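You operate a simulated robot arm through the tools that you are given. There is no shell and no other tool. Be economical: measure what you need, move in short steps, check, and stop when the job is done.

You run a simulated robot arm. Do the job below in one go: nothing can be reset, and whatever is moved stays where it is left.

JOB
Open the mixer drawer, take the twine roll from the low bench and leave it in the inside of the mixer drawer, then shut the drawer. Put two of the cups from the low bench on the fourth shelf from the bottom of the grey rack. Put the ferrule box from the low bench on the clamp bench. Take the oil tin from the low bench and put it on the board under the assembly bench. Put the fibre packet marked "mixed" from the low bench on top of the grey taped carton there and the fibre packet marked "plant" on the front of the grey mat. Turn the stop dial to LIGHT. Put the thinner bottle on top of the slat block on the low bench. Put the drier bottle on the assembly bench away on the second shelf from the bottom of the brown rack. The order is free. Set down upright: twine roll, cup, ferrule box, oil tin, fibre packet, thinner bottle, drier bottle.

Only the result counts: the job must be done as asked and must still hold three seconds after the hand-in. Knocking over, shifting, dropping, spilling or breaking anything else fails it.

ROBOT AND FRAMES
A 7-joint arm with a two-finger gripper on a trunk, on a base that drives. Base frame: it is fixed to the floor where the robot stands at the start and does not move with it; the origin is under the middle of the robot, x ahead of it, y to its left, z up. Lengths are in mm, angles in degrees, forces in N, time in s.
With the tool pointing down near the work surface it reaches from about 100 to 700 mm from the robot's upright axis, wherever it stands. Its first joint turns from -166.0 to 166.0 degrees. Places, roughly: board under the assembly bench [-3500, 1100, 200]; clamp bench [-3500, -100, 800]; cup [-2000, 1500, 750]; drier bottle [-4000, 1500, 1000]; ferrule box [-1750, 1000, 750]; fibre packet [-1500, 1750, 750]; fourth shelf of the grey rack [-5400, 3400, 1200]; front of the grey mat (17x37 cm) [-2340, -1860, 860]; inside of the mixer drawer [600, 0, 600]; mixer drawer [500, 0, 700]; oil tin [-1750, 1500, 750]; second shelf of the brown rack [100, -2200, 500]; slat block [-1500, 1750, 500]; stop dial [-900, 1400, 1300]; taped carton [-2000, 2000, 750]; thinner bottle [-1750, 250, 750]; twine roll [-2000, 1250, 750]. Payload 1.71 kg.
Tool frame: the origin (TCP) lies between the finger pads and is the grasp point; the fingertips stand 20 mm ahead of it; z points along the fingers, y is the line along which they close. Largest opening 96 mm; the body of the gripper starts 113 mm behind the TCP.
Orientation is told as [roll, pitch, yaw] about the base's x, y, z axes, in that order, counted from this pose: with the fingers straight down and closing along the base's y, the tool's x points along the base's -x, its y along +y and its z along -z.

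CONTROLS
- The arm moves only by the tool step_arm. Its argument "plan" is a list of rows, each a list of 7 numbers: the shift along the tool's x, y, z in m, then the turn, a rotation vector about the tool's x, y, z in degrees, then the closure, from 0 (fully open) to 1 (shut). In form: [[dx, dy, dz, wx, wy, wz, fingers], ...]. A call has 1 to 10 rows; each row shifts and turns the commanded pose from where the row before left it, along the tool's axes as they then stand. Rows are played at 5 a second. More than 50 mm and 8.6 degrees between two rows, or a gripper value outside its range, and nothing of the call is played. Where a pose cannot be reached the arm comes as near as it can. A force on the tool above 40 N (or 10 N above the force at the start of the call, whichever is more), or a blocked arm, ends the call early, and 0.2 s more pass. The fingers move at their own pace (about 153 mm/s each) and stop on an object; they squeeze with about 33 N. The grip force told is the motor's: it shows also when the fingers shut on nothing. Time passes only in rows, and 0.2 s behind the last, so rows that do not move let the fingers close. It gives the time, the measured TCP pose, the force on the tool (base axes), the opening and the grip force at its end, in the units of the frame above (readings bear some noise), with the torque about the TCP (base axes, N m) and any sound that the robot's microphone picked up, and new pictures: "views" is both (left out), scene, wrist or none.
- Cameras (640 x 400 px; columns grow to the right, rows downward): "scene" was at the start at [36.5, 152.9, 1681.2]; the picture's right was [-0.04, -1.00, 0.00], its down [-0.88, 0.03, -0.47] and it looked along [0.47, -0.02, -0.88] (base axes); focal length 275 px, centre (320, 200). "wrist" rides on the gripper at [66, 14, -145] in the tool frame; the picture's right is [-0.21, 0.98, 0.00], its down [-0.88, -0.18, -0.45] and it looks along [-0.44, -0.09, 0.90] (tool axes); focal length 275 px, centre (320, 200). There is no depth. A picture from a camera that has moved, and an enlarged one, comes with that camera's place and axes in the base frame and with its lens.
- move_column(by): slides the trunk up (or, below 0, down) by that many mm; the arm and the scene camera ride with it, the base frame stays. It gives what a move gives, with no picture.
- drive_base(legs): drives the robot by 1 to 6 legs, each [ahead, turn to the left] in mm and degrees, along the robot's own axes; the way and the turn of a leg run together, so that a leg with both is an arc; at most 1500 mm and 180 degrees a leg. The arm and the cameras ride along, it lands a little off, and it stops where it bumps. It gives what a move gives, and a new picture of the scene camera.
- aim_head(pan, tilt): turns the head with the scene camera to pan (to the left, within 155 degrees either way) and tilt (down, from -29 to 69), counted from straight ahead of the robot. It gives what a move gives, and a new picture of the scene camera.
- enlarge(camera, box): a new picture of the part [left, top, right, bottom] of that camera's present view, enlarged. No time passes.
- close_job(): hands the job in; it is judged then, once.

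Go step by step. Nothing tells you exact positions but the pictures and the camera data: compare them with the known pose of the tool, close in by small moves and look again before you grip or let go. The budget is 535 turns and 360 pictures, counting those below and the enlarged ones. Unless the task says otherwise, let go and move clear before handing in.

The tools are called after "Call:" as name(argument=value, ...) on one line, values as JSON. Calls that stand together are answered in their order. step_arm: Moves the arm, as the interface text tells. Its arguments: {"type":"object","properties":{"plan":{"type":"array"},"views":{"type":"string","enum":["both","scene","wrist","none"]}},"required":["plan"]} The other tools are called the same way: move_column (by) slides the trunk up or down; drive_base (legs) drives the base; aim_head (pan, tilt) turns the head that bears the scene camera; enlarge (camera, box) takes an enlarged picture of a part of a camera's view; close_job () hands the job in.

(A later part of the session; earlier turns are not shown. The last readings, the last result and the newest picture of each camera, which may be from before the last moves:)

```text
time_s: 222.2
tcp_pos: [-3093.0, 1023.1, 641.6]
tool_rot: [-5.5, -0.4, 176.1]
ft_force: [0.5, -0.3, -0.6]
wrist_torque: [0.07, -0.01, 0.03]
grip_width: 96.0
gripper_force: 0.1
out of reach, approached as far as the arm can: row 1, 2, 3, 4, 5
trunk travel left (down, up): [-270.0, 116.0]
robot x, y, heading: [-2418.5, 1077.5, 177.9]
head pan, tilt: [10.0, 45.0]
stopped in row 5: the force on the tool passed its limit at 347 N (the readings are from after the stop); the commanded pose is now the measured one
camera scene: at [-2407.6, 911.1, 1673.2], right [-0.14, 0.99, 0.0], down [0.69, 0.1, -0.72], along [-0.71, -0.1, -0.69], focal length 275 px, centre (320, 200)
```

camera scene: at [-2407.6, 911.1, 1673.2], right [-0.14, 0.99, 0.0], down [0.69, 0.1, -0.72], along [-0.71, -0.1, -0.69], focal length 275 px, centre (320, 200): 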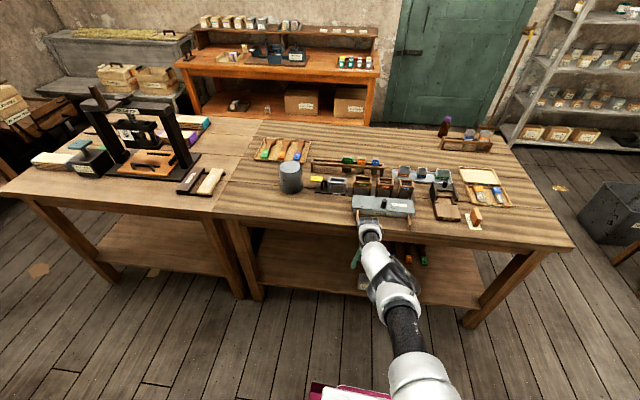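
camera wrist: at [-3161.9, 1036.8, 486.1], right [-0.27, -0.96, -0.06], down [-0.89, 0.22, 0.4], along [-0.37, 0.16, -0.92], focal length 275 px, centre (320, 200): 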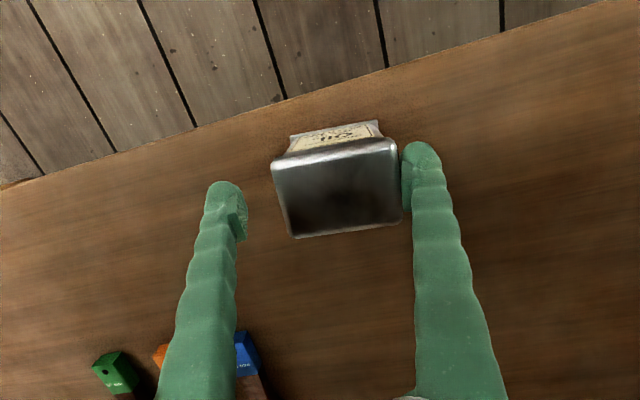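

A large contact force occurred near the bench edge while the arm was straight. I'll back away slightly and look.

Call:
drive_base(legs=[[-50, 0]])

Call:
aim_head(pan=-5, tilt=40)

Call:
step_arm(plan=[[0, 0, 0, 0, 0, 0, 0]], views="wrist")

```text
time_s: 223.4
tcp_pos: [-3035.7, 1114.5, 595.7]
tool_rot: [-12.7, 4.9, 164.2]
ft_force: [0.7, 7.0, -1.5]
wrist_torque: [-0.78, 0.12, -0.11]
grip_width: 95.7
gripper_force: 0.0
trunk travel left (down, up): [-270.0, 116.0]
robot x, y, heading: [-2375.8, 1077.0, 178.2]
head pan, tilt: [10.0, 45.0]
stopped in leg 1: the robot was blocked; the commanded pose is now the measured one
camera scene: at [-2428.9, 912.4, 1671.4], right [-0.14, 0.99, 0.0], down [0.71, 0.1, -0.69], along [-0.69, -0.1, -0.72], focal length 275 px, centre (320, 200)
```

scene: 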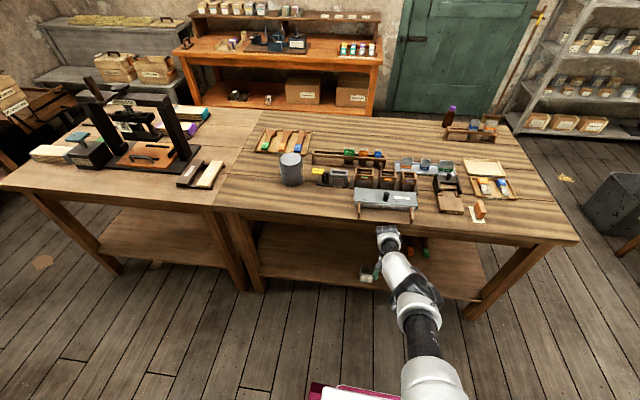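

```text
time_s: 224.1
tcp_pos: [-3035.2, 1112.7, 596.8]
tool_rot: [-12.7, 4.9, 164.4]
ft_force: [0.3, 0.2, -0.8]
wrist_torque: [0.01, -0.03, 0.0]
grip_width: 96.2
gripper_force: 0.0
trunk travel left (down, up): [-270.0, 116.0]
robot x, y, heading: [-2378.4, 1077.8, 178.4]
head pan, tilt: [-5.0, 40.0]
camera scene: at [-2431.6, 932.0, 1678.4], right [0.12, 0.99, 0.0], down [0.65, -0.08, -0.76], along [-0.75, 0.09, -0.66], focal length 275 px, centre (320, 200)
```

scene: 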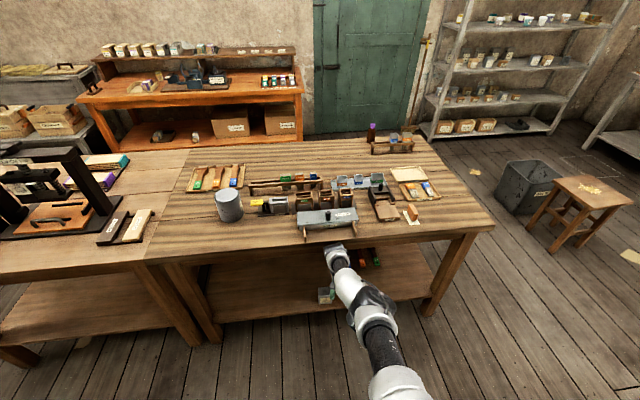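

```text
time_s: 224.7
tcp_pos: [-3007.6, 1163.3, 585.6]
tool_rot: [-16.8, 6.7, 158.0]
ft_force: [-1.8, 0.4, 0.8]
wrist_torque: [-0.08, -0.03, -0.06]
grip_width: 96.0
gripper_force: 0.0
trunk travel left (down, up): [-270.0, 116.0]
robot x, y, heading: [-2379.1, 1075.2, 178.1]
head pan, tilt: [-5.0, 40.0]
stopped in row 1: the arm was blocked; the commanded pose is now the measured one
camera wrist: at [-2982.4, 1094.0, 726.7], right [-0.51, -0.8, -0.3], down [-0.84, 0.39, 0.37], along [-0.18, 0.45, -0.88], focal length 275 px, centre (320, 200)
```

wrist: 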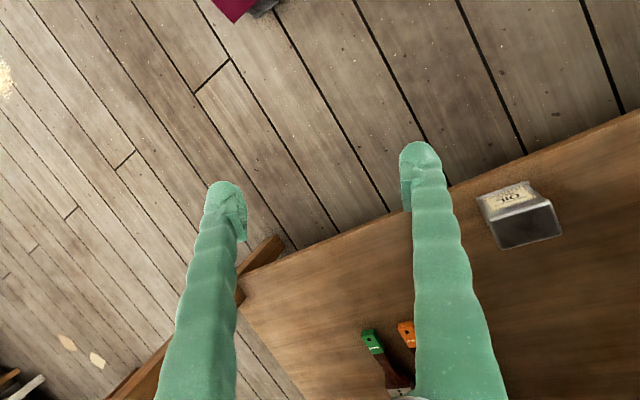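

The bench items and tin look undisturbed. I'll try drawing the arm back and up in small steps.

Call:
step_arm(plan=[[0.03, 0, -0.03, 0, 0, 0, 0], [0.03, 0, -0.03, 0, 0, 0, 0], [0.03, 0, -0.03, 0, 0, 0, 0], [0, 0, 0, 0, 0, 0, 0]], views="both")

```text
time_s: 225.9
tcp_pos: [-3019.3, 1141.7, 631.6]
tool_rot: [-19.1, 7.4, 153.3]
ft_force: [-0.8, 0.0, 1.5]
wrist_torque: [-0.12, -0.03, -0.08]
grip_width: 95.6
gripper_force: 0.0
out of reach, approached as far as the arm can: row 1, 2, 3
trunk travel left (down, up): [-270.0, 116.0]
robot x, y, heading: [-2373.8, 1075.9, 178.2]
head pan, tilt: [-5.0, 40.0]
stopped in row 4: the arm was blocked; the commanded pose is now the measured one
camera scene: at [-2431.0, 938.2, 1678.9], right [0.12, 0.99, 0.0], down [0.65, -0.08, -0.76], along [-0.75, 0.09, -0.66], focal length 275 px, centre (320, 200)
camera wrist: at [-3003.2, 1066.2, 771.4], right [-0.56, -0.75, -0.34], down [-0.82, 0.44, 0.36], along [-0.12, 0.48, -0.87], focal length 275 px, centre (320, 200)
```

scene: 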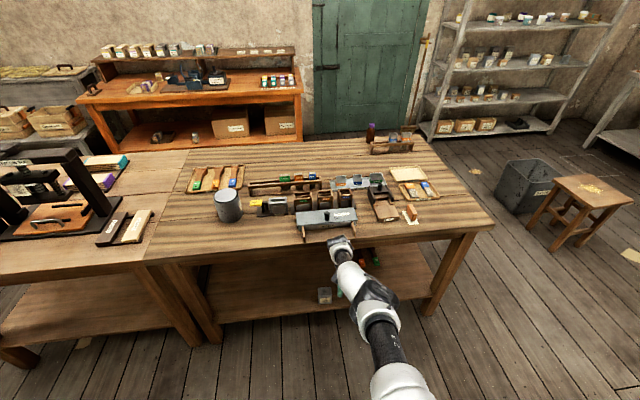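
wrist: 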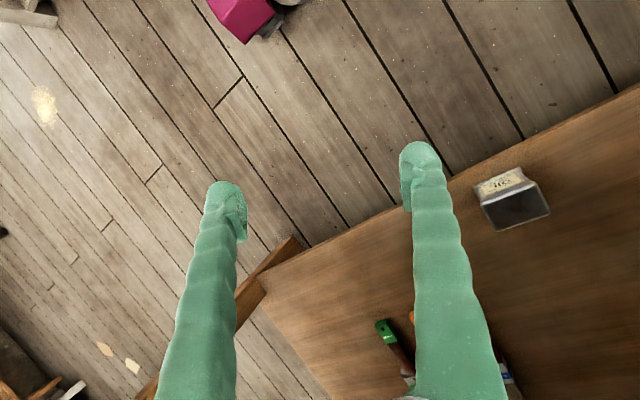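

The arm is near-straight. I'll command a longer inward sweep in one call so the elbow bends.

Call:
step_arm(plan=[[0.045, 0.0, -0.02, 0, 0, 0, 0], [0.045, 0, -0.02, 0, 0, 0, 0], [0.045, 0, -0.02, 0, 0, 0, 0], [0.045, 0, -0.02, 0, 0, 0, 0], [0.045, 0, -0.02, 0, 0, 0, 0], [0.045, 0, -0.02, 0, 0, 0, 0]], views="scene")

```text
time_s: 227.5
tcp_pos: [-3017.7, 1006.3, 682.4]
tool_rot: [-21.6, 7.0, 149.2]
ft_force: [0.1, 0.2, 1.9]
wrist_torque: [-0.06, -0.03, -0.04]
grip_width: 95.9
gripper_force: 0.1
out of reach, approached as far as the arm can: row 1, 2, 3, 4, 5, 6
trunk travel left (down, up): [-270.0, 116.0]
robot x, y, heading: [-2379.4, 1079.5, 178.1]
head pan, tilt: [-5.0, 40.0]
stopped in row 6: the arm was blocked; the commanded pose is now the measured one
camera scene: at [-2432.4, 937.5, 1678.8], right [0.12, 0.99, 0.0], down [0.65, -0.08, -0.75], along [-0.75, 0.09, -0.66], focal length 275 px, centre (320, 200)
```

scene: 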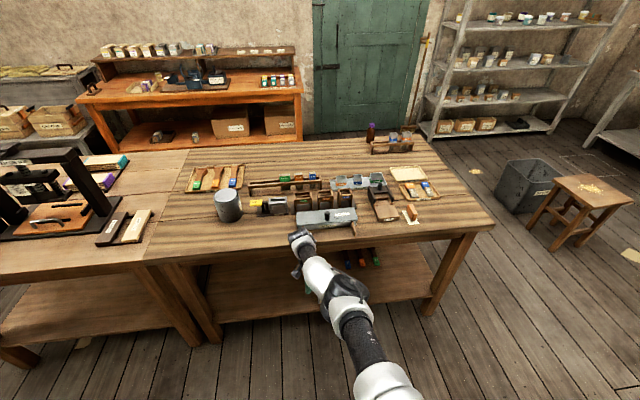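

I'll swing the arm sideways toward the open aisle to the south instead, where I can re-bend it safely.

Call:
step_arm(plan=[[0.0275, 0.036, 0, 0, 0, -4, 0], [0.0275, 0.036, 0, 0, 0, -4, 0], [0.0275, 0.036, 0, 0, 0, -4, 0], [0.0275, 0.036, 0, 0, 0, -4, 0], [0.0275, 0.036, 0, 0, 0, -4, 0], [0.0275, 0.036, 0, 0, 0, -4, 0]], views="scene")

```text
time_s: 228.9
tcp_pos: [-2906.9, 709.4, 667.6]
tool_rot: [-13.5, 11.9, -180.0]
ft_force: [0.2, 0.2, -0.1]
wrist_torque: [-0.04, -0.01, 0.02]
grip_width: 96.0
gripper_force: 0.2
out of reach, approached as far as the arm can: row 3, 6
trunk travel left (down, up): [-270.0, 116.0]
robot x, y, heading: [-2379.8, 1081.3, 178.5]
head pan, tilt: [-5.0, 40.0]
camera scene: at [-2431.3, 931.8, 1678.4], right [0.12, 0.99, 0.0], down [0.65, -0.08, -0.76], along [-0.75, 0.09, -0.66], focal length 275 px, centre (320, 200)
```

scene: 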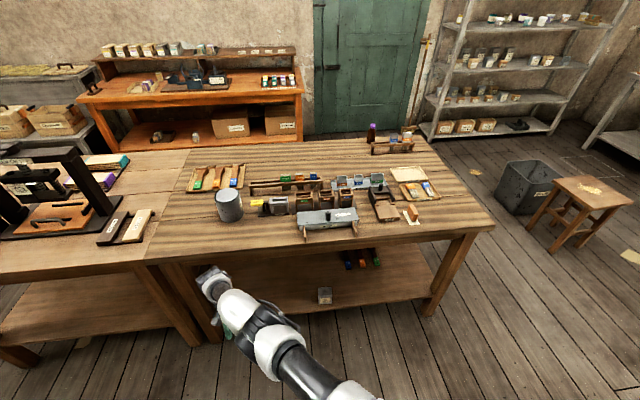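

Call:
step_arm(plan=[[0.02, 0.03, -0.02, 0, 0, -4, 0], [0.02, 0.03, -0.02, 0, 0, -4, 0], [0.02, 0.03, -0.02, 0, 0, -4, 0], [0.035, 0.01, -0.02, 0, 0, -4, 0], [0.04, 0, -0.02, 0, 0, -3, 0], [0.04, 0, -0.02, 0, 0, -3, 0]], views="both")

```text
time_s: 230.3
tcp_pos: [-2741.6, 629.4, 809.6]
tool_rot: [-8.1, 16.0, -157.8]
ft_force: [0.5, 0.4, 0.6]
wrist_torque: [0.02, 0.0, -0.01]
grip_width: 95.8
gripper_force: 0.1
out of reach, approached as far as the arm can: row 2
trunk travel left (down, up): [-270.0, 116.0]
robot x, y, heading: [-2375.8, 1077.9, 178.6]
head pan, tilt: [-5.0, 40.0]
camera scene: at [-2430.1, 932.1, 1678.5], right [0.12, 0.99, 0.0], down [0.65, -0.08, -0.76], along [-0.75, 0.09, -0.65], focal length 275 px, centre (320, 200)
camera wrist: at [-2705.7, 607.4, 965.1], right [0.22, -0.96, -0.19], down [-0.94, -0.26, 0.21], along [-0.25, 0.13, -0.96], focal length 275 px, centre (320, 200)
```

scene: 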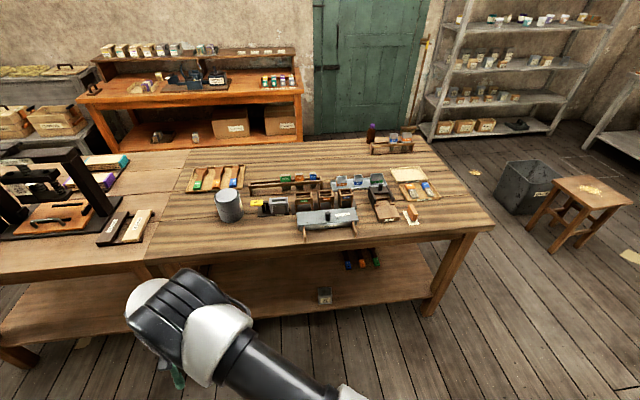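
wrist: 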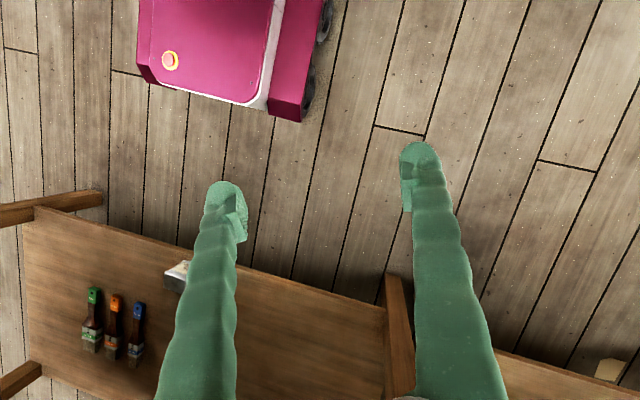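

The elbow is bent normally again. I'll straighten the tool, raise it, then move off the bench and turn south in the aisle.

Call:
step_arm(plan=[[0, 0, -0.03, -8, 0, 0, 0], [0, 0, -0.03, 0, -8, 0, 0], [0, 0, -0.03, 0, -8, 0, 0], [0.02, 0, -0.03, 0, 0, 0, 0], [0.02, 0, -0.03, 0, 0, 0, 0], [0, 0, 0, 0, 0, 0, 0]], views="none")

Call:
drive_base(legs=[[105, 0], [0, 91]])

Call:
aim_head(pan=60, tilt=50)

```text
time_s: 231.7
tcp_pos: [-2722.8, 633.0, 956.2]
tool_rot: [0.0, 0.0, -157.9]
ft_force: [0.0, 0.3, 0.0]
wrist_torque: [0.02, -0.01, -0.01]
grip_width: 95.9
gripper_force: 0.0
trunk travel left (down, up): [-270.0, 116.0]
robot x, y, heading: [-2377.0, 1074.0, 178.5]
head pan, tilt: [-5.0, 40.0]
```

```text
time_s: 237.6
tcp_pos: [-2024.0, 750.9, 955.9]
tool_rot: [0.1, 0.0, -65.6]
ft_force: [0.0, 0.2, 0.7]
wrist_torque: [-0.01, 0.02, -0.01]
grip_width: 95.9
gripper_force: 0.1
trunk travel left (down, up): [-270.0, 116.0]
robot x, y, heading: [-2489.1, 1080.2, -89.6]
head pan, tilt: [-5.0, 40.0]
camera scene: at [-2336.0, 1029.3, 1678.4], right [-1.0, 0.08, 0.0], down [0.05, 0.65, -0.76], along [-0.06, -0.75, -0.66], focal length 275 px, centre (320, 200)
```

scene: 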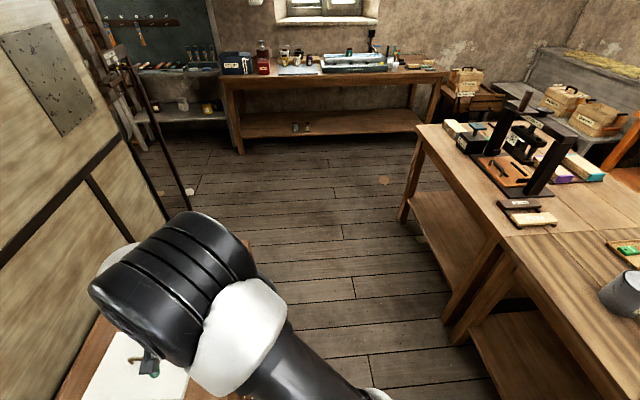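

```text
time_s: 239.0
tcp_pos: [-2025.7, 766.4, 961.7]
tool_rot: [-0.4, -0.7, -65.7]
ft_force: [-0.4, 0.0, 0.2]
wrist_torque: [-0.01, -0.02, -0.03]
grip_width: 96.0
gripper_force: 0.1
trunk travel left (down, up): [-270.0, 116.0]
robot x, y, heading: [-2487.3, 1075.6, -89.7]
head pan, tilt: [60.0, 50.0]
camera scene: at [-2262.4, 1076.4, 1665.0], right [-0.49, -0.87, -0.01], down [-0.67, 0.39, -0.64], along [0.56, -0.3, -0.77], focal length 275 px, centre (320, 200)
```

scene: 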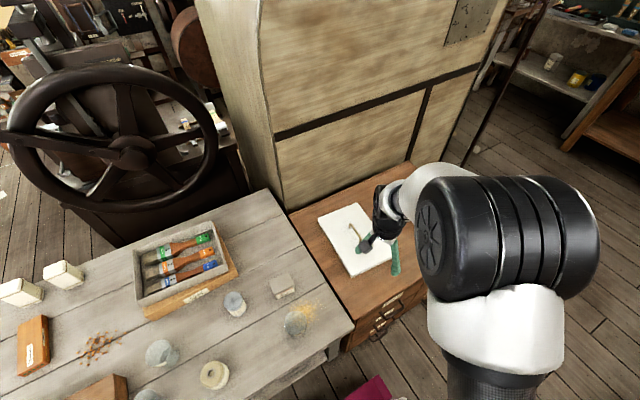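

The ferrule box is at about (-1820, 1010). I'll swing the hand over to it.

Call:
step_arm(plan=[[0.019, 0.04, 0, 0, 0.7, -8.5, 0], [0.013, 0.043, 0, 0, 0, -8.5, 0], [0.006, 0.044, 0, 0, 0, -8.5, 0], [0, 0.045, 0, 0, 0, -8.5, 0], [-0.007, 0.044, 0, 0, 0, -8.5, 0], [-0.013, 0.043, 0, 0, 0, -8.5, 0], [-0.019, 0.04, 0, 0, 0, -8.5, 0], [0, 0, 0.04, 0, 0, 0, 0], [0, 0, 0.04, 0, 0, 0, 0]], views="wrist")

```text
time_s: 241.0
tcp_pos: [-1818.6, 1005.9, 879.8]
tool_rot: [-0.3, 0.3, -6.2]
ft_force: [0.2, 0.4, 0.0]
wrist_torque: [-0.02, 0.0, 0.01]
grip_width: 96.1
gripper_force: 0.1
trunk travel left (down, up): [-270.0, 116.0]
robot x, y, heading: [-2486.3, 1076.3, -89.2]
head pan, tilt: [60.0, 50.0]
camera wrist: at [-1881.7, 1026.7, 1025.0], right [0.31, 0.95, -0.01], down [0.85, -0.28, 0.44], along [0.42, -0.14, -0.9], focal length 275 px, centre (320, 200)
```

wrist: 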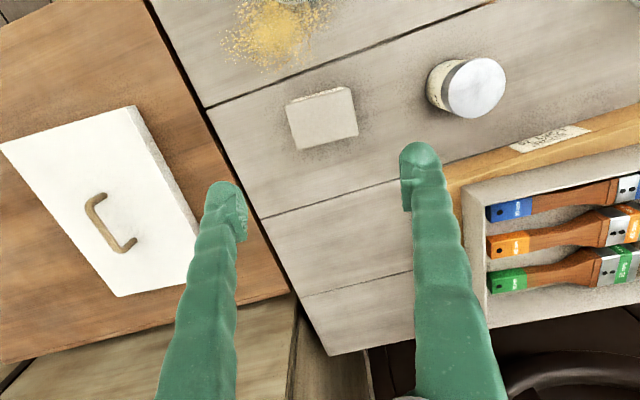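

The box is about 90×70 mm, so I'll grip across the shorter side and yaw 90°.

Call:
step_arm(plan=[[0, 0, 0, 0, 0, -8.5, 0], [0, 0, 0, 0, 0, -8.5, 0], [0, 0, 0, 0, 0, -8.5, 0], [0, 0, 0, 0, 0, -8.5, 0], [0, 0, 0, 0, 0, -8.5, 0], [0, 0, 0, 0, 0, -8.5, 0], [0, 0, 0, 0, 0, -8.5, 0], [0, 0, 0, 0, 0, -8.5, 0], [0, 0, 0, 0, 0, -8.5, 0], [0, 0, 0, 0, 0, -8.5, 0]], views="none")

Call:
step_arm(plan=[[0, 0, 0.03, 0, 0, -5, 0], [0, 0, 0.04, 0, 0, 0, 0], [0, 0, 0.04, 0, 0, 0, 0], [0, 0, 0, 0, 0, 0, 0]], views="wrist")

```text
time_s: 243.2
tcp_pos: [-1824.1, 1004.6, 879.8]
tool_rot: [0.2, 0.4, 79.0]
ft_force: [0.6, 0.2, 0.4]
wrist_torque: [-0.03, 0.0, 0.0]
grip_width: 96.3
gripper_force: 0.1
trunk travel left (down, up): [-270.0, 116.0]
robot x, y, heading: [-2490.0, 1082.4, -89.6]
head pan, tilt: [60.0, 50.0]
```

```text
time_s: 244.2
tcp_pos: [-1826.2, 1004.2, 768.9]
tool_rot: [0.3, 0.3, 83.9]
ft_force: [-0.9, -0.5, -0.6]
wrist_torque: [0.01, -0.01, 0.01]
grip_width: 96.1
gripper_force: 0.2
trunk travel left (down, up): [-270.0, 116.0]
robot x, y, heading: [-2487.5, 1080.5, -89.3]
head pan, tilt: [60.0, 50.0]
camera wrist: at [-1844.8, 939.9, 914.1], right [-0.95, 0.31, 0.0], down [0.28, 0.85, 0.44], along [0.13, 0.42, -0.9], focal length 275 px, centre (320, 200)
```

wrist: 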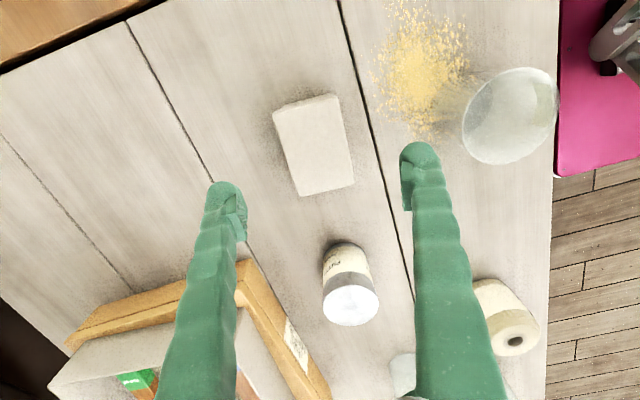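

Call:
step_arm(plan=[[-0.004, -0.006, 0.03, 0, 0, 0, 0], [0, 0, 0.04, 0, 0, 0, 0], [0, 0, 0.03, 0, 0, 0, 0], [0, 0, 0, 0, 0, 0, 0]], views="wrist")

```text
time_s: 245.2
tcp_pos: [-1817.7, 1005.5, 669.2]
tool_rot: [0.4, 0.3, 83.9]
ft_force: [-0.1, -0.2, 1.0]
wrist_torque: [-0.02, 0.02, 0.02]
grip_width: 96.0
gripper_force: 0.1
trunk travel left (down, up): [-270.0, 116.0]
robot x, y, heading: [-2488.9, 1079.9, -89.4]
head pan, tilt: [60.0, 50.0]
camera wrist: at [-1836.8, 942.1, 813.6], right [-0.95, 0.31, 0.0], down [0.28, 0.85, 0.44], along [0.13, 0.42, -0.9], focal length 275 px, centre (320, 200)
```

wrist: 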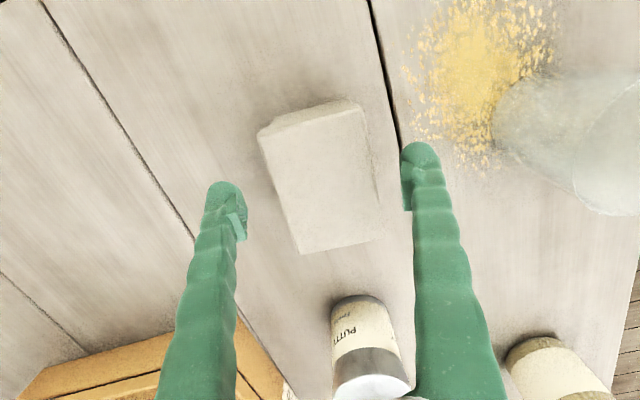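

It's centred. I'll descend and grip.

Call:
step_arm(plan=[[0, 0, 0.03, 0, 0, 0, 0], [0, 0, 0.018, 0, 0, 0, 0], [0, 0, 0, 0, 0, 0, 0.3], [0, 0, 0, 0, 0, 0, 1], [0, 0, 0, 0, 0, 0, 1], [0, 0, 0, 0, 0, 0, 1]], views="wrist")

```text
time_s: 246.6
tcp_pos: [-1815.8, 1005.7, 620.3]
tool_rot: [0.5, 0.2, 83.8]
ft_force: [-1.4, 0.3, -0.4]
wrist_torque: [-0.03, -0.04, -0.02]
grip_width: 66.7
gripper_force: 32.8
trunk travel left (down, up): [-270.0, 116.0]
robot x, y, heading: [-2486.6, 1078.4, -89.3]
head pan, tilt: [60.0, 50.0]
camera wrist: at [-1835.8, 942.7, 765.0], right [-0.95, 0.31, 0.01], down [0.28, 0.85, 0.44], along [0.13, 0.42, -0.9], focal length 275 px, centre (320, 200)
```

wrist: 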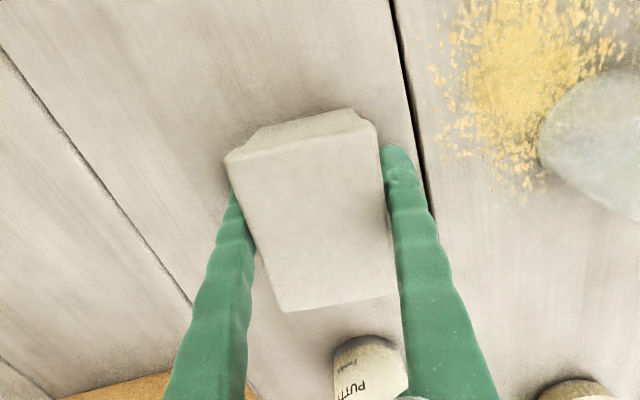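

The ferrule box is gripped at 67 mm. I'll lift it and swing it round to the front for driving.

Call:
step_arm(plan=[[0, 0, -0.03, 0, 0, 0, 1], [0, 0, -0.045, 0, 0, 0, 1], [0, 0, -0.045, 0, 0, 0, 1], [0, 0, -0.045, 0, 0, 0, 1], [0, 0, -0.045, 0, 0, 0, 1], [0, 0, -0.045, 0, 0, 0, 1], [0, 0.04, -0.02, 0, 0, 0, 1], [0, 0.045, 0, 0, 0, 0, 1], [0, 0.045, 0, 0, 0, 0, 1]], views="none")

Call:
step_arm(plan=[[0.0433, 0, 0, 0, 0, 4.6, 1], [0.0433, 0, 0, 0, 0, 4.6, 1], [0.0433, 0, 0, 0, 0, 4.6, 1], [0.0433, 0, 0, 0, 0, 4.6, 1], [0.0433, 0, 0, 0, 0, 4.6, 1], [0.0433, 0, 0, 0, 0, 4.6, 1], [0.0433, 0, 0, 0, 0, 4.6, 1], [0.0433, 0, 0, 0, 0, 4.6, 1], [0.0433, 0, 0, 0, 0, 4.6, 1], [0.0433, 0, 0, 0, 0, 4.6, 1]], views="none")

Call:
step_arm(plan=[[0.0433, 0, 0, 0, 0, 4.6, 1], [0.0433, 0, 0, 0, 0, 4.6, 1], [0.0433, 0, 0, 0, 0, 4.6, 1], [0.0433, 0, 0, 0, 0, 4.6, 1], [0.0433, 0, 0, 0, 0, 4.6, 1], [0.0433, 0, 0, 0, 0, 4.6, 1], [0.0433, 0, 0, 0, 0, 4.6, 1], [0.04, 0, 0, 0, 0, 4.6, 1], [0.04, 0, 0, 0, 0, 4.6, 1]], views="scene")

```text
time_s: 248.6
tcp_pos: [-1945.5, 1020.5, 895.7]
tool_rot: [0.3, 0.3, 83.8]
ft_force: [0.1, -0.1, -2.7]
wrist_torque: [-0.03, -0.04, -0.01]
grip_width: 66.8
gripper_force: 33.0
trunk travel left (down, up): [-270.0, 116.0]
robot x, y, heading: [-2487.1, 1080.0, -89.8]
head pan, tilt: [60.0, 50.0]
```

```text
time_s: 250.8
tcp_pos: [-2136.4, 644.7, 901.8]
tool_rot: [0.1, 0.4, 37.8]
ft_force: [-0.2, 0.1, -3.2]
wrist_torque: [-0.01, -0.01, -0.01]
grip_width: 66.7
gripper_force: 32.9
trunk travel left (down, up): [-270.0, 116.0]
robot x, y, heading: [-2485.6, 1081.6, -89.8]
head pan, tilt: [60.0, 50.0]
```

```text
time_s: 252.8
tcp_pos: [-2489.8, 518.5, 900.9]
tool_rot: [-0.2, 0.3, -3.7]
ft_force: [0.9, -0.6, -2.8]
wrist_torque: [-0.01, 0.02, -0.03]
grip_width: 66.8
gripper_force: 32.4
trunk travel left (down, up): [-270.0, 116.0]
robot x, y, heading: [-2490.2, 1080.1, -89.2]
head pan, tilt: [60.0, 50.0]
camera scene: at [-2263.5, 1075.9, 1665.2], right [-0.49, -0.87, -0.01], down [-0.67, 0.39, -0.64], along [0.56, -0.3, -0.77], focal length 275 px, centre (320, 200)
```

scene: 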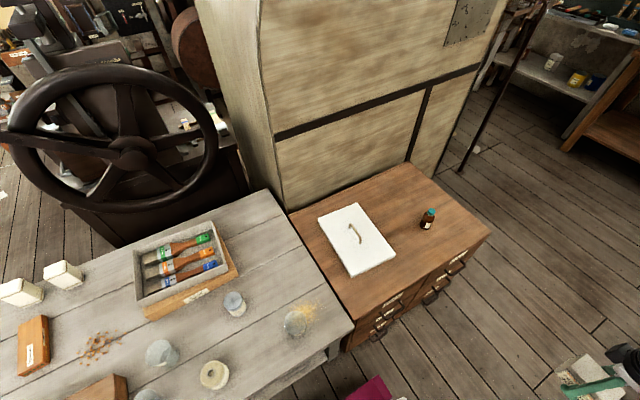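

Now I'll look at the clamp bench for a free spot.

Call:
aim_head(pan=-45, tilt=35)

Call:
enlarge(camera="scene", box=[100, 120, 500, 370])

```text
time_s: 254.6
tcp_pos: [-2488.3, 519.7, 901.2]
tool_rot: [-0.2, 0.3, -3.6]
ft_force: [0.1, -0.2, -2.8]
wrist_torque: [-0.01, 0.0, 0.0]
grip_width: 66.9
gripper_force: 33.6
trunk travel left (down, up): [-270.0, 116.0]
robot x, y, heading: [-2486.0, 1080.5, -89.4]
head pan, tilt: [-45.0, 35.0]
camera scene: at [-2391.2, 1050.5, 1686.3], right [-0.71, 0.7, 0.01], down [0.4, 0.42, -0.81], along [-0.57, -0.57, -0.58], focal length 275 px, centre (320, 200)
```

scene: 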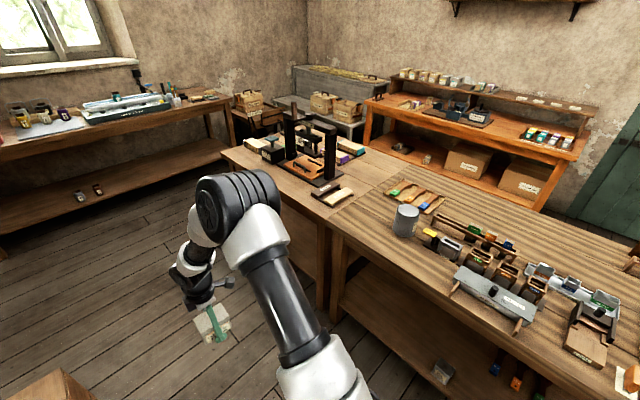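

```text
1.60 times, centred on (300, 245) of scene
camera zoom: at [-2391.2, 1050.5, 1686.3], right [-0.71, 0.7, 0.01], down [0.4, 0.42, -0.81], along [-0.57, -0.57, -0.58], focal length 439 px, centre (352, 128)
```

zoom: 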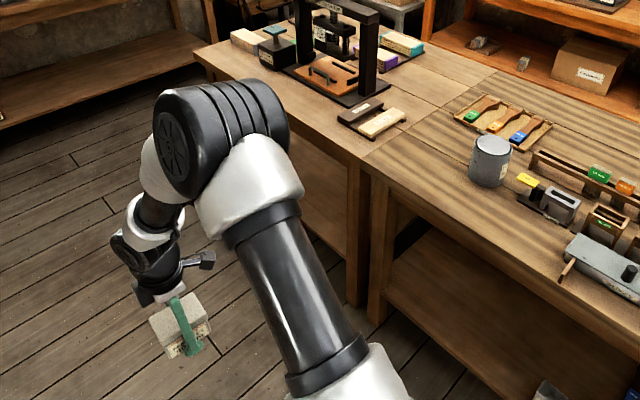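

There's a free strip on the clamp bench near its east edge around (-3250, -20). I'll drive alongside it.

Call:
drive_base(legs=[[0, -15.5], [1120, 0], [0, 15.5]])

Call:
aim_head(pan=-80, tilt=50)

```text
time_s: 262.7
tcp_pos: [-2777.4, -551.1, 901.3]
tool_rot: [-0.2, 0.4, -3.7]
ft_force: [0.4, -0.4, -2.2]
wrist_torque: [0.02, 0.0, 0.01]
grip_width: 66.9
gripper_force: 32.8
trunk travel left (down, up): [-270.0, 116.0]
robot x, y, heading: [-2777.7, 6.9, -89.2]
head pan, tilt: [-45.0, 35.0]
camera scene: at [-2680.3, -19.8, 1686.3], right [-0.71, 0.7, 0.01], down [0.4, 0.42, -0.81], along [-0.57, -0.57, -0.58], focal length 275 px, centre (320, 200)
```

scene: 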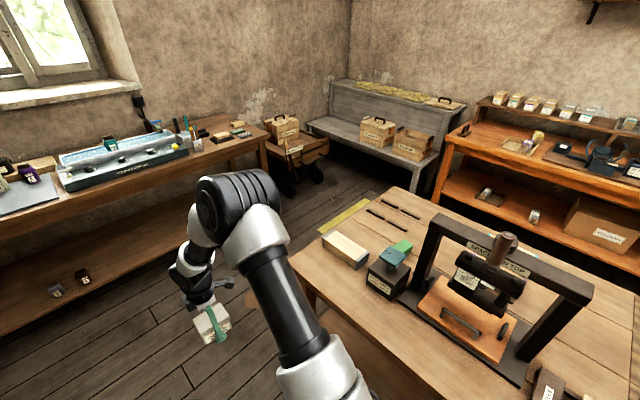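

```text
time_s: 263.7
tcp_pos: [-2778.0, -537.8, 910.5]
tool_rot: [-1.1, 0.3, -3.6]
ft_force: [-0.7, -0.7, -2.5]
wrist_torque: [-0.03, 0.0, 0.01]
grip_width: 66.8
gripper_force: 33.1
trunk travel left (down, up): [-270.0, 116.0]
robot x, y, heading: [-2774.8, 9.8, -89.6]
head pan, tilt: [-80.0, 50.0]
camera scene: at [-2694.5, 29.6, 1665.4], right [-0.18, 0.98, 0.02], down [0.75, 0.15, -0.64], along [-0.63, -0.1, -0.77], focal length 275 px, centre (320, 200)
```

scene: 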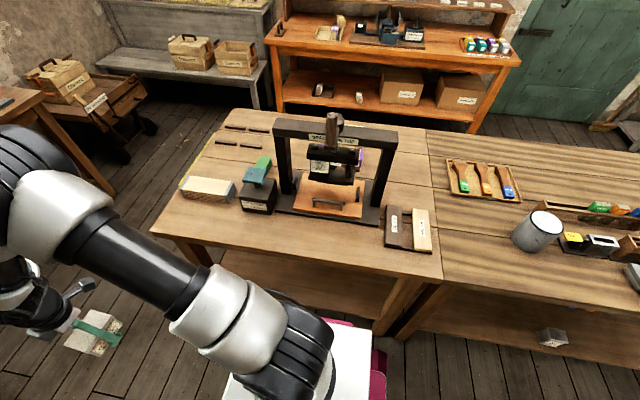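

The strip in front of the press is free, centred near (-3215, -30). I'll swing the arm to the right over it.

Call:
step_arm(plan=[[0.041, 0.007, 0, -1.1, 0, 4.7, 1], [0.041, 0.007, 0, 0, 0, 4.7, 1], [0.041, 0.007, 0, 0, 0, 4.7, 1], [0.041, 0.007, 0, 0, 0, 4.7, 1], [0.041, 0.007, 0, 0, 0, 4.7, 1], [0.041, 0.007, 0, 0, 0, 4.7, 1], [0.041, 0.007, 0, 0, 0, 4.7, 1], [0.04, 0.007, 0, 0, 0, 4.7, 1], [0.04, 0.007, 0, 0, 0, 4.7, 1]], views="none")

Call:
step_arm(plan=[[0.038, 0.007, 0, 0, 0, 4.7, 1], [0.038, 0.007, 0, 0, 0, 4.7, 1], [0.038, 0.007, 0, 0, 0, 4.7, 1], [0.037, 0.006, 0, 0, 0, 4.7, 1], [0.037, 0.006, 0, 0, 0, 4.7, 1], [0.036, 0.006, 0, 0, 0, 4.7, 1], [0.036, 0.006, 0, 0, 0, 4.7, 1], [0.036, 0.004, 0, 0, 0, 4.7, 1], [0, 0, 0, 0, 0, 0, 1]], views="both")

```text
time_s: 265.7
tcp_pos: [-3087.2, -344.0, 910.7]
tool_rot: [-0.3, 0.1, -46.0]
ft_force: [1.0, 0.6, -2.4]
wrist_torque: [0.01, -0.01, -0.05]
grip_width: 67.1
gripper_force: 33.7
trunk travel left (down, up): [-270.0, 116.0]
robot x, y, heading: [-2778.8, 10.9, -89.5]
head pan, tilt: [-80.0, 50.0]
```

```text
time_s: 267.7
tcp_pos: [-3180.5, -63.6, 913.8]
tool_rot: [-0.3, 0.1, -83.5]
ft_force: [0.0, -0.6, -2.7]
wrist_torque: [0.01, -0.01, -0.03]
grip_width: 66.9
gripper_force: 33.2
trunk travel left (down, up): [-270.0, 116.0]
robot x, y, heading: [-2779.7, 11.6, -89.5]
head pan, tilt: [-80.0, 50.0]
camera scene: at [-2694.8, 28.5, 1665.4], right [-0.18, 0.98, 0.02], down [0.75, 0.15, -0.64], along [-0.63, -0.1, -0.77], focal length 275 px, centre (320, 200)
camera wrist: at [-3172.8, 2.9, 1058.4], right [1.0, -0.1, 0.0], down [-0.08, -0.89, 0.44], along [-0.05, -0.44, -0.9], focal length 275 px, centre (320, 200)
```

scene: 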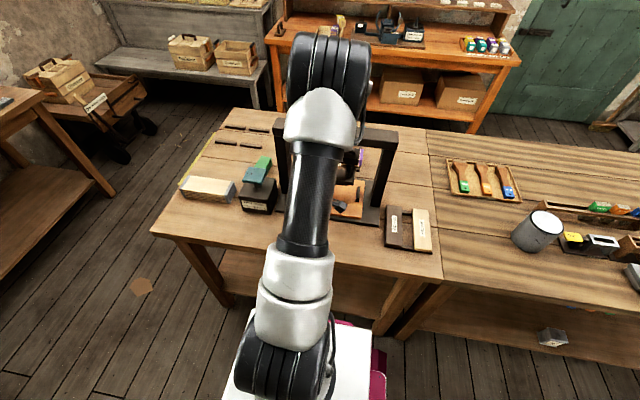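
wrist: 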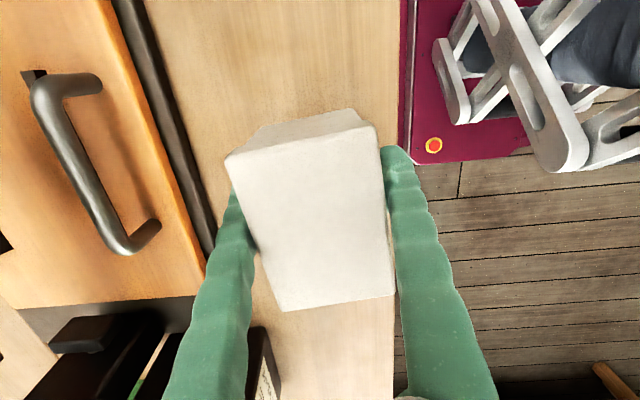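

The clear strip spans x -3310 to -3110. I'll centre the box there and lower.

Call:
step_arm(plan=[[0.0233, -0.0275, 0, 0, 0, 0, 1], [0, 0, 0.03, 0, 0, 0, 1], [0, 0, 0.015, 0, 0, 0, 1], [0, 0, 0, 0, 0, 0, 1]], views="wrist")

```text
time_s: 268.7
tcp_pos: [-3210.6, -45.2, 869.7]
tool_rot: [-0.7, 0.0, -83.4]
ft_force: [0.5, -7.7, 37.9]
wrist_torque: [0.22, -0.15, 0.05]
grip_width: 67.2
gripper_force: 32.7
trunk travel left (down, up): [-270.0, 116.0]
robot x, y, heading: [-2774.8, 8.3, -89.6]
head pan, tilt: [-80.0, 50.0]
camera wrist: at [-3201.8, 21.8, 1014.1], right [1.0, -0.09, -0.01], down [-0.08, -0.89, 0.45], along [-0.05, -0.44, -0.89], focal length 275 px, centre (320, 200)
```

wrist: 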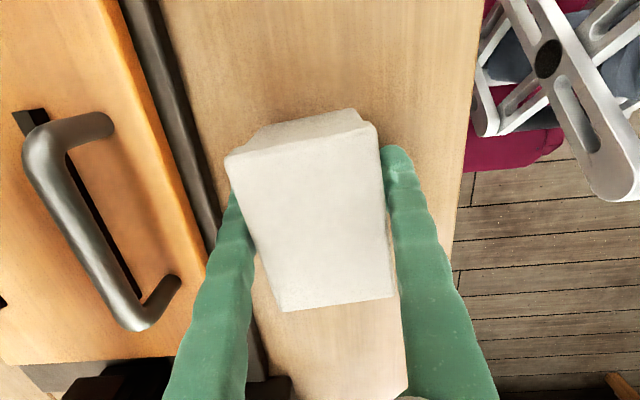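

Contact is made. I'll ease 1 mm, release and rise.

Call:
step_arm(plan=[[0, 0, -0.001, 0, 0, 0, 1], [0, 0, 0, 0, 0, 0, 0], [0, 0, 0, 0, 0, 0, 0], [0, 0, -0.03, 0, 0, 0, 0], [0, 0, -0.045, 0, 0, 0, 0], [0, 0, -0.045, 0, 0, 0, 0], [0, 0, -0.045, 0, 0, 0, 0]], views="wrist")

```text
time_s: 270.3
tcp_pos: [-3208.8, -43.4, 1033.5]
tool_rot: [-0.2, -0.1, -83.5]
ft_force: [0.1, 0.1, 1.3]
wrist_torque: [0.01, 0.03, -0.01]
grip_width: 96.3
gripper_force: 0.0
trunk travel left (down, up): [-270.0, 116.0]
robot x, y, heading: [-2778.1, 11.9, -89.5]
head pan, tilt: [-80.0, 50.0]
camera wrist: at [-3200.3, 22.4, 1178.3], right [1.0, -0.1, 0.0], down [-0.08, -0.89, 0.45], along [-0.05, -0.44, -0.9], focal length 275 px, centre (320, 200)
```

wrist: 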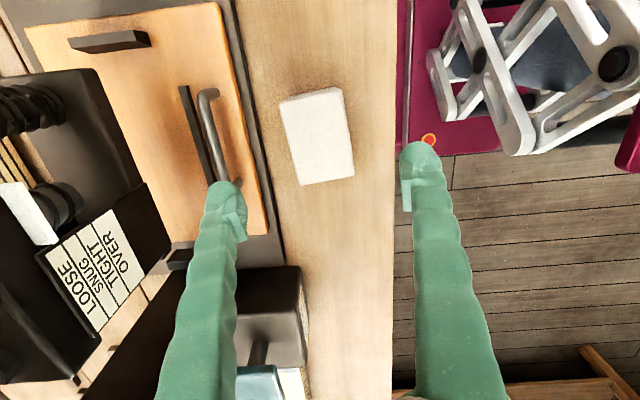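

The ferrule box is placed. I'll swing the arm forward off the bench, then drive toward the thinner bottle, located at about (-1860, 310).

Call:
step_arm(plan=[[-0.037, 0.0017, 0, 0, 0, -4.8, 0], [-0.037, 0.0017, 0, 0, 0, -4.8, 0], [-0.037, 0.0017, 0, 0, 0, -4.8, 0], [-0.037, 0.0017, 0, 0, 0, -4.8, 0], [-0.037, 0.0017, 0, 0, 0, -4.8, 0], [-0.037, 0.0017, 0, 0, 0, -4.8, 0], [-0.037, 0.0017, 0, 0, 0, -4.8, 0], [-0.037, 0.0017, 0, 0, 0, -4.8, 0], [-0.037, 0.0017, 0, 0, 0, -4.8, 0], [-0.037, 0.0017, 0, 0, 0, -4.8, 0]], views="none")

Call:
drive_base(legs=[[0, 10], [400, 0], [0, 148], [740, 0], [0, 21]])

Call:
aim_head(pan=-70, tilt=50)

```text
time_s: 272.5
tcp_pos: [-3023.6, -356.6, 1027.9]
tool_rot: [-0.2, 0.3, -35.6]
ft_force: [0.3, -0.2, 0.5]
wrist_torque: [0.02, 0.01, -0.02]
grip_width: 96.3
gripper_force: 0.1
trunk travel left (down, up): [-270.0, 116.0]
robot x, y, heading: [-2774.7, 9.1, -89.7]
head pan, tilt: [-80.0, 50.0]
```

```text
time_s: 288.5
tcp_pos: [-2191.8, 672.1, 1029.5]
tool_rot: [-0.2, 0.4, 144.5]
ft_force: [0.0, 0.5, -0.3]
wrist_torque: [0.0, -0.03, 0.01]
grip_width: 96.1
gripper_force: 0.0
trunk travel left (down, up): [-270.0, 116.0]
robot x, y, heading: [-2441.1, 307.4, 90.5]
head pan, tilt: [-80.0, 50.0]
camera scene: at [-2515.3, 288.3, 1665.4], right [0.18, -0.98, 0.02], down [-0.75, -0.15, -0.64], along [0.63, 0.11, -0.77], focal length 275 px, centre (320, 200)
```

scene: 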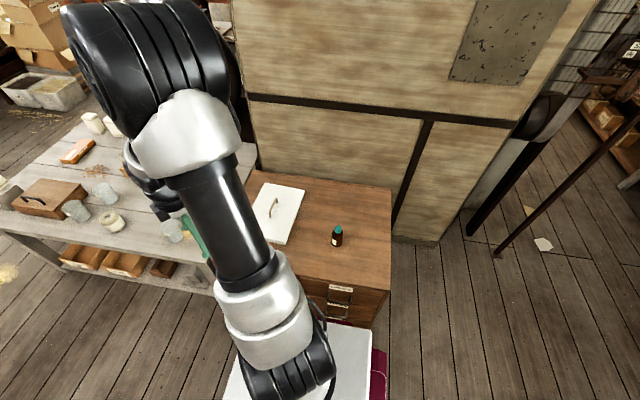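

```text
time_s: 289.2
tcp_pos: [-2192.7, 656.0, 1035.3]
tool_rot: [-0.9, -0.3, 144.5]
ft_force: [0.6, 0.5, 0.1]
wrist_torque: [0.04, -0.01, 0.0]
grip_width: 96.0
gripper_force: 0.1
trunk travel left (down, up): [-270.0, 116.0]
robot x, y, heading: [-2442.5, 309.5, 90.7]
head pan, tilt: [-70.0, 50.0]
camera scene: at [-2518.6, 300.7, 1665.2], right [0.35, -0.94, 0.02], down [-0.72, -0.28, -0.64], along [0.6, 0.21, -0.77], focal length 275 px, centre (320, 200)
```

scene: 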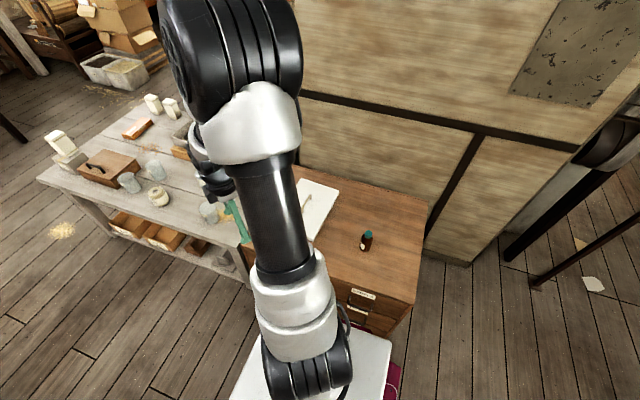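

Call:
enlarge(camera="scene", box=[340, 215, 400, 265])

```text
8.00 times, centred on (370, 240) of scene
camera zoom: at [-2518.6, 300.7, 1665.2], right [0.35, -0.94, 0.02], down [-0.72, -0.28, -0.64], along [0.6, 0.21, -0.77], focal length 2197 px, centre (-80, -120)
```

zoom: 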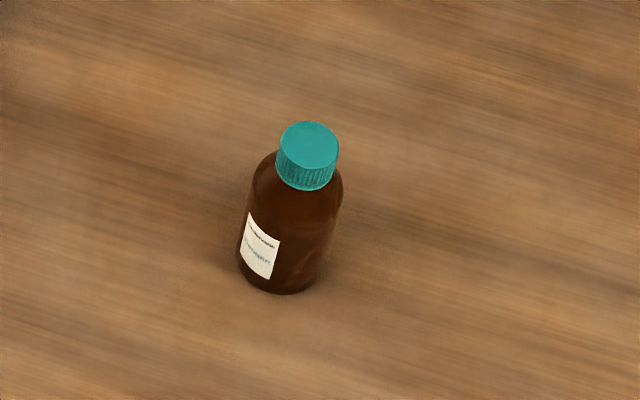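

The thinner bottle is at about (-1870, 309), roughly 46 mm in diameter and 135 mm tall. I'll swing the hand above it.

Call:
step_arm(plan=[[0.0462, 0.0097, 0, -0.9, 0.3, 5.4, 0], [0.0469, 0.0053, 0, 0, 0, 5.4, 0], [0.0472, 0.0008, 0, 0, 0, 5.4, 0], [0.047, -0.0036, 0, 0, 0, 5.4, 0], [0.0465, -0.008, 0, 0, 0, 5.4, 0], [0.0456, -0.0124, 0, 0, 0, 5.4, 0], [0.0442, -0.0166, 0, 0, 0, 5.4, 0], [0.0424, -0.0207, 0, 0, 0, 5.4, 0], [0.0403, -0.0246, 0, 0, 0, 5.4, 0], [0.0378, -0.0283, 0, 0, 0, 5.4, 0]], views="wrist")

```text
time_s: 291.4
tcp_pos: [-1870.5, 308.4, 1034.1]
tool_rot: [0.0, -0.1, 90.4]
ft_force: [0.6, -0.3, -0.9]
wrist_torque: [0.02, 0.03, 0.02]
grip_width: 96.0
gripper_force: 0.2
trunk travel left (down, up): [-270.0, 116.0]
robot x, y, heading: [-2439.3, 310.5, 90.6]
head pan, tilt: [-70.0, 50.0]
camera wrist: at [-1883.8, 242.9, 1179.0], right [-0.98, 0.2, 0.0], down [0.18, 0.88, 0.45], along [0.09, 0.44, -0.9], focal length 275 px, centre (320, 200)
```

wrist: 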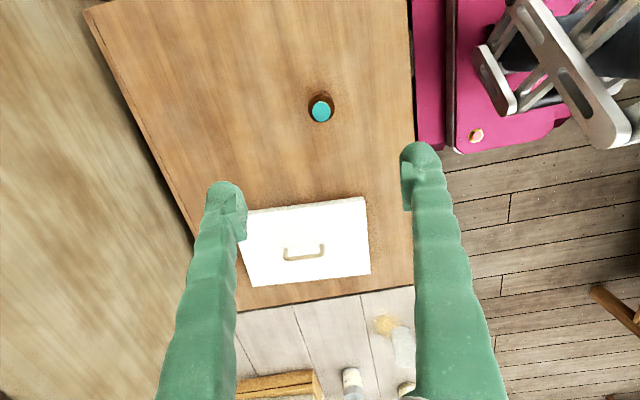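

It's well aligned. I'll descend partway.

Call:
step_arm(plan=[[-0.003, 0, 0.045, 0, 0, 0, 0], [0, 0, 0.045, 0, 0, 0, 0], [0, 0, 0.045, 0, 0, 0, 0], [0, 0, 0.045, 0, 0, 0, 0], [0, 0, 0.045, 0, 0, 0, 0], [0, 0, 0.02, 0, 0, 0, 0], [0, 0, 0, 0, 0, 0, 0]], views="wrist")

```text
time_s: 293.0
tcp_pos: [-1872.3, 313.5, 788.8]
tool_rot: [0.0, 0.0, 90.5]
ft_force: [0.7, 0.4, -0.4]
wrist_torque: [0.01, 0.0, -0.03]
grip_width: 96.2
gripper_force: 0.1
trunk travel left (down, up): [-270.0, 116.0]
robot x, y, heading: [-2440.0, 307.2, 90.7]
head pan, tilt: [-70.0, 50.0]
camera wrist: at [-1885.3, 247.5, 933.9], right [-0.98, 0.2, 0.0], down [0.18, 0.88, 0.44], along [0.09, 0.44, -0.9], focal length 275 px, centre (320, 200)
```

wrist: 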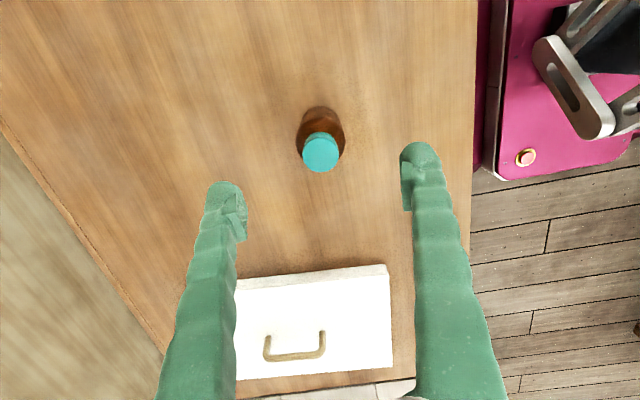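

The cap top is at z≈713. I'll descend to grip the body at z≈645.

Call:
step_arm(plan=[[0, 0, 0.04, 0, 0, 0, 0], [0, 0, 0.04, 0, 0, 0, 0], [0, 0, 0.04, 0, 0, 0, 0], [0, 0, 0.024, 0, 0, 0, 0], [0, 0, 0, 0, 0, 0, 0.4], [0, 0, 0, 0, 0, 0, 1], [0, 0, 0, 0, 0, 0, 1], [0, 0, 0, 0, 0, 0, 1]], views="wrist")

```text
time_s: 294.8
tcp_pos: [-1872.8, 311.8, 644.0]
tool_rot: [0.0, 0.0, 90.5]
ft_force: [-0.5, 0.6, -0.1]
wrist_torque: [-0.01, 0.01, -0.01]
grip_width: 50.5
gripper_force: 33.0
trunk travel left (down, up): [-270.0, 116.0]
robot x, y, heading: [-2439.8, 306.9, 90.5]
head pan, tilt: [-70.0, 50.0]
camera wrist: at [-1886.0, 246.3, 789.9], right [-0.98, 0.2, 0.0], down [0.18, 0.88, 0.44], along [0.09, 0.44, -0.9], focal length 275 px, centre (320, 200)
```

wrist: 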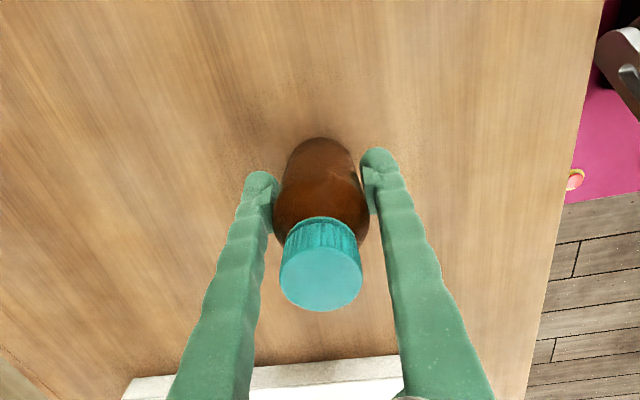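

The bottle is gripped at 50 mm. I'll lift it, swing toward the front and drive around to the north side.

Call:
step_arm(plan=[[0, 0, -0.03, 0, 0, 0, 1], [0, 0, -0.045, 0, 0, 0, 1], [0, 0, -0.045, 0, 0, 0, 1], [0, 0, -0.045, 0, 0, 0, 1], [0, 0, -0.045, 0, 0, 0, 1], [0, 0, -0.045, 0, 0, 0, 1], [0, 0, -0.045, 0, 0, 0, 1], [0, 0.035, -0.02, 0, 0, 0, 1], [0, 0.04, 0, 0, 0, 0, 1]], views="none")

Call:
step_arm(plan=[[-0.044, 0.004, 0, 0, 0, -5.1, 1], [-0.044, 0.004, 0, 0, 0, -5.1, 1], [-0.044, 0.004, 0, 0, 0, -5.1, 1], [-0.044, 0.004, 0, 0, 0, -5.1, 1], [-0.044, 0.004, 0, 0, 0, -5.1, 1], [-0.044, 0.004, 0, 0, 0, -5.1, 1], [-0.044, 0.004, 0, 0, 0, -5.1, 1], [-0.044, 0.004, 0, 0, 0, -5.1, 1], [-0.044, 0.004, 0, 0, 0, -5.1, 1], [-0.044, 0.004, 0, 0, 0, -5.1, 1]], views="scene")

```text
time_s: 296.8
tcp_pos: [-1948.0, 312.7, 966.5]
tool_rot: [-0.1, 0.0, 90.5]
ft_force: [-0.1, 0.1, -1.7]
wrist_torque: [0.0, 0.02, 0.0]
grip_width: 50.4
gripper_force: 32.9
trunk travel left (down, up): [-270.0, 116.0]
robot x, y, heading: [-2440.0, 308.8, 90.7]
head pan, tilt: [-70.0, 50.0]
```

```text
time_s: 299.0
tcp_pos: [-2152.4, 689.2, 964.6]
tool_rot: [-0.1, 0.1, 141.7]
ft_force: [-0.2, 0.5, -2.5]
wrist_torque: [-0.01, -0.03, -0.04]
grip_width: 50.6
gripper_force: 32.4
trunk travel left (down, up): [-270.0, 116.0]
robot x, y, heading: [-2441.6, 309.3, 90.7]
head pan, tilt: [-70.0, 50.0]
camera scene: at [-2519.6, 302.3, 1665.2], right [0.35, -0.94, 0.02], down [-0.72, -0.28, -0.64], along [0.6, 0.21, -0.77], focal length 275 px, centre (320, 200)
```

scene: 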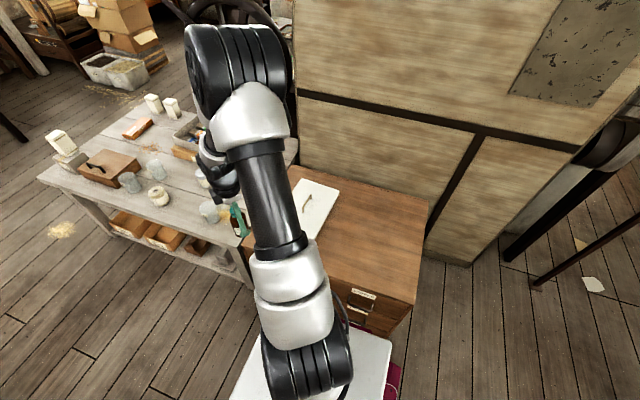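

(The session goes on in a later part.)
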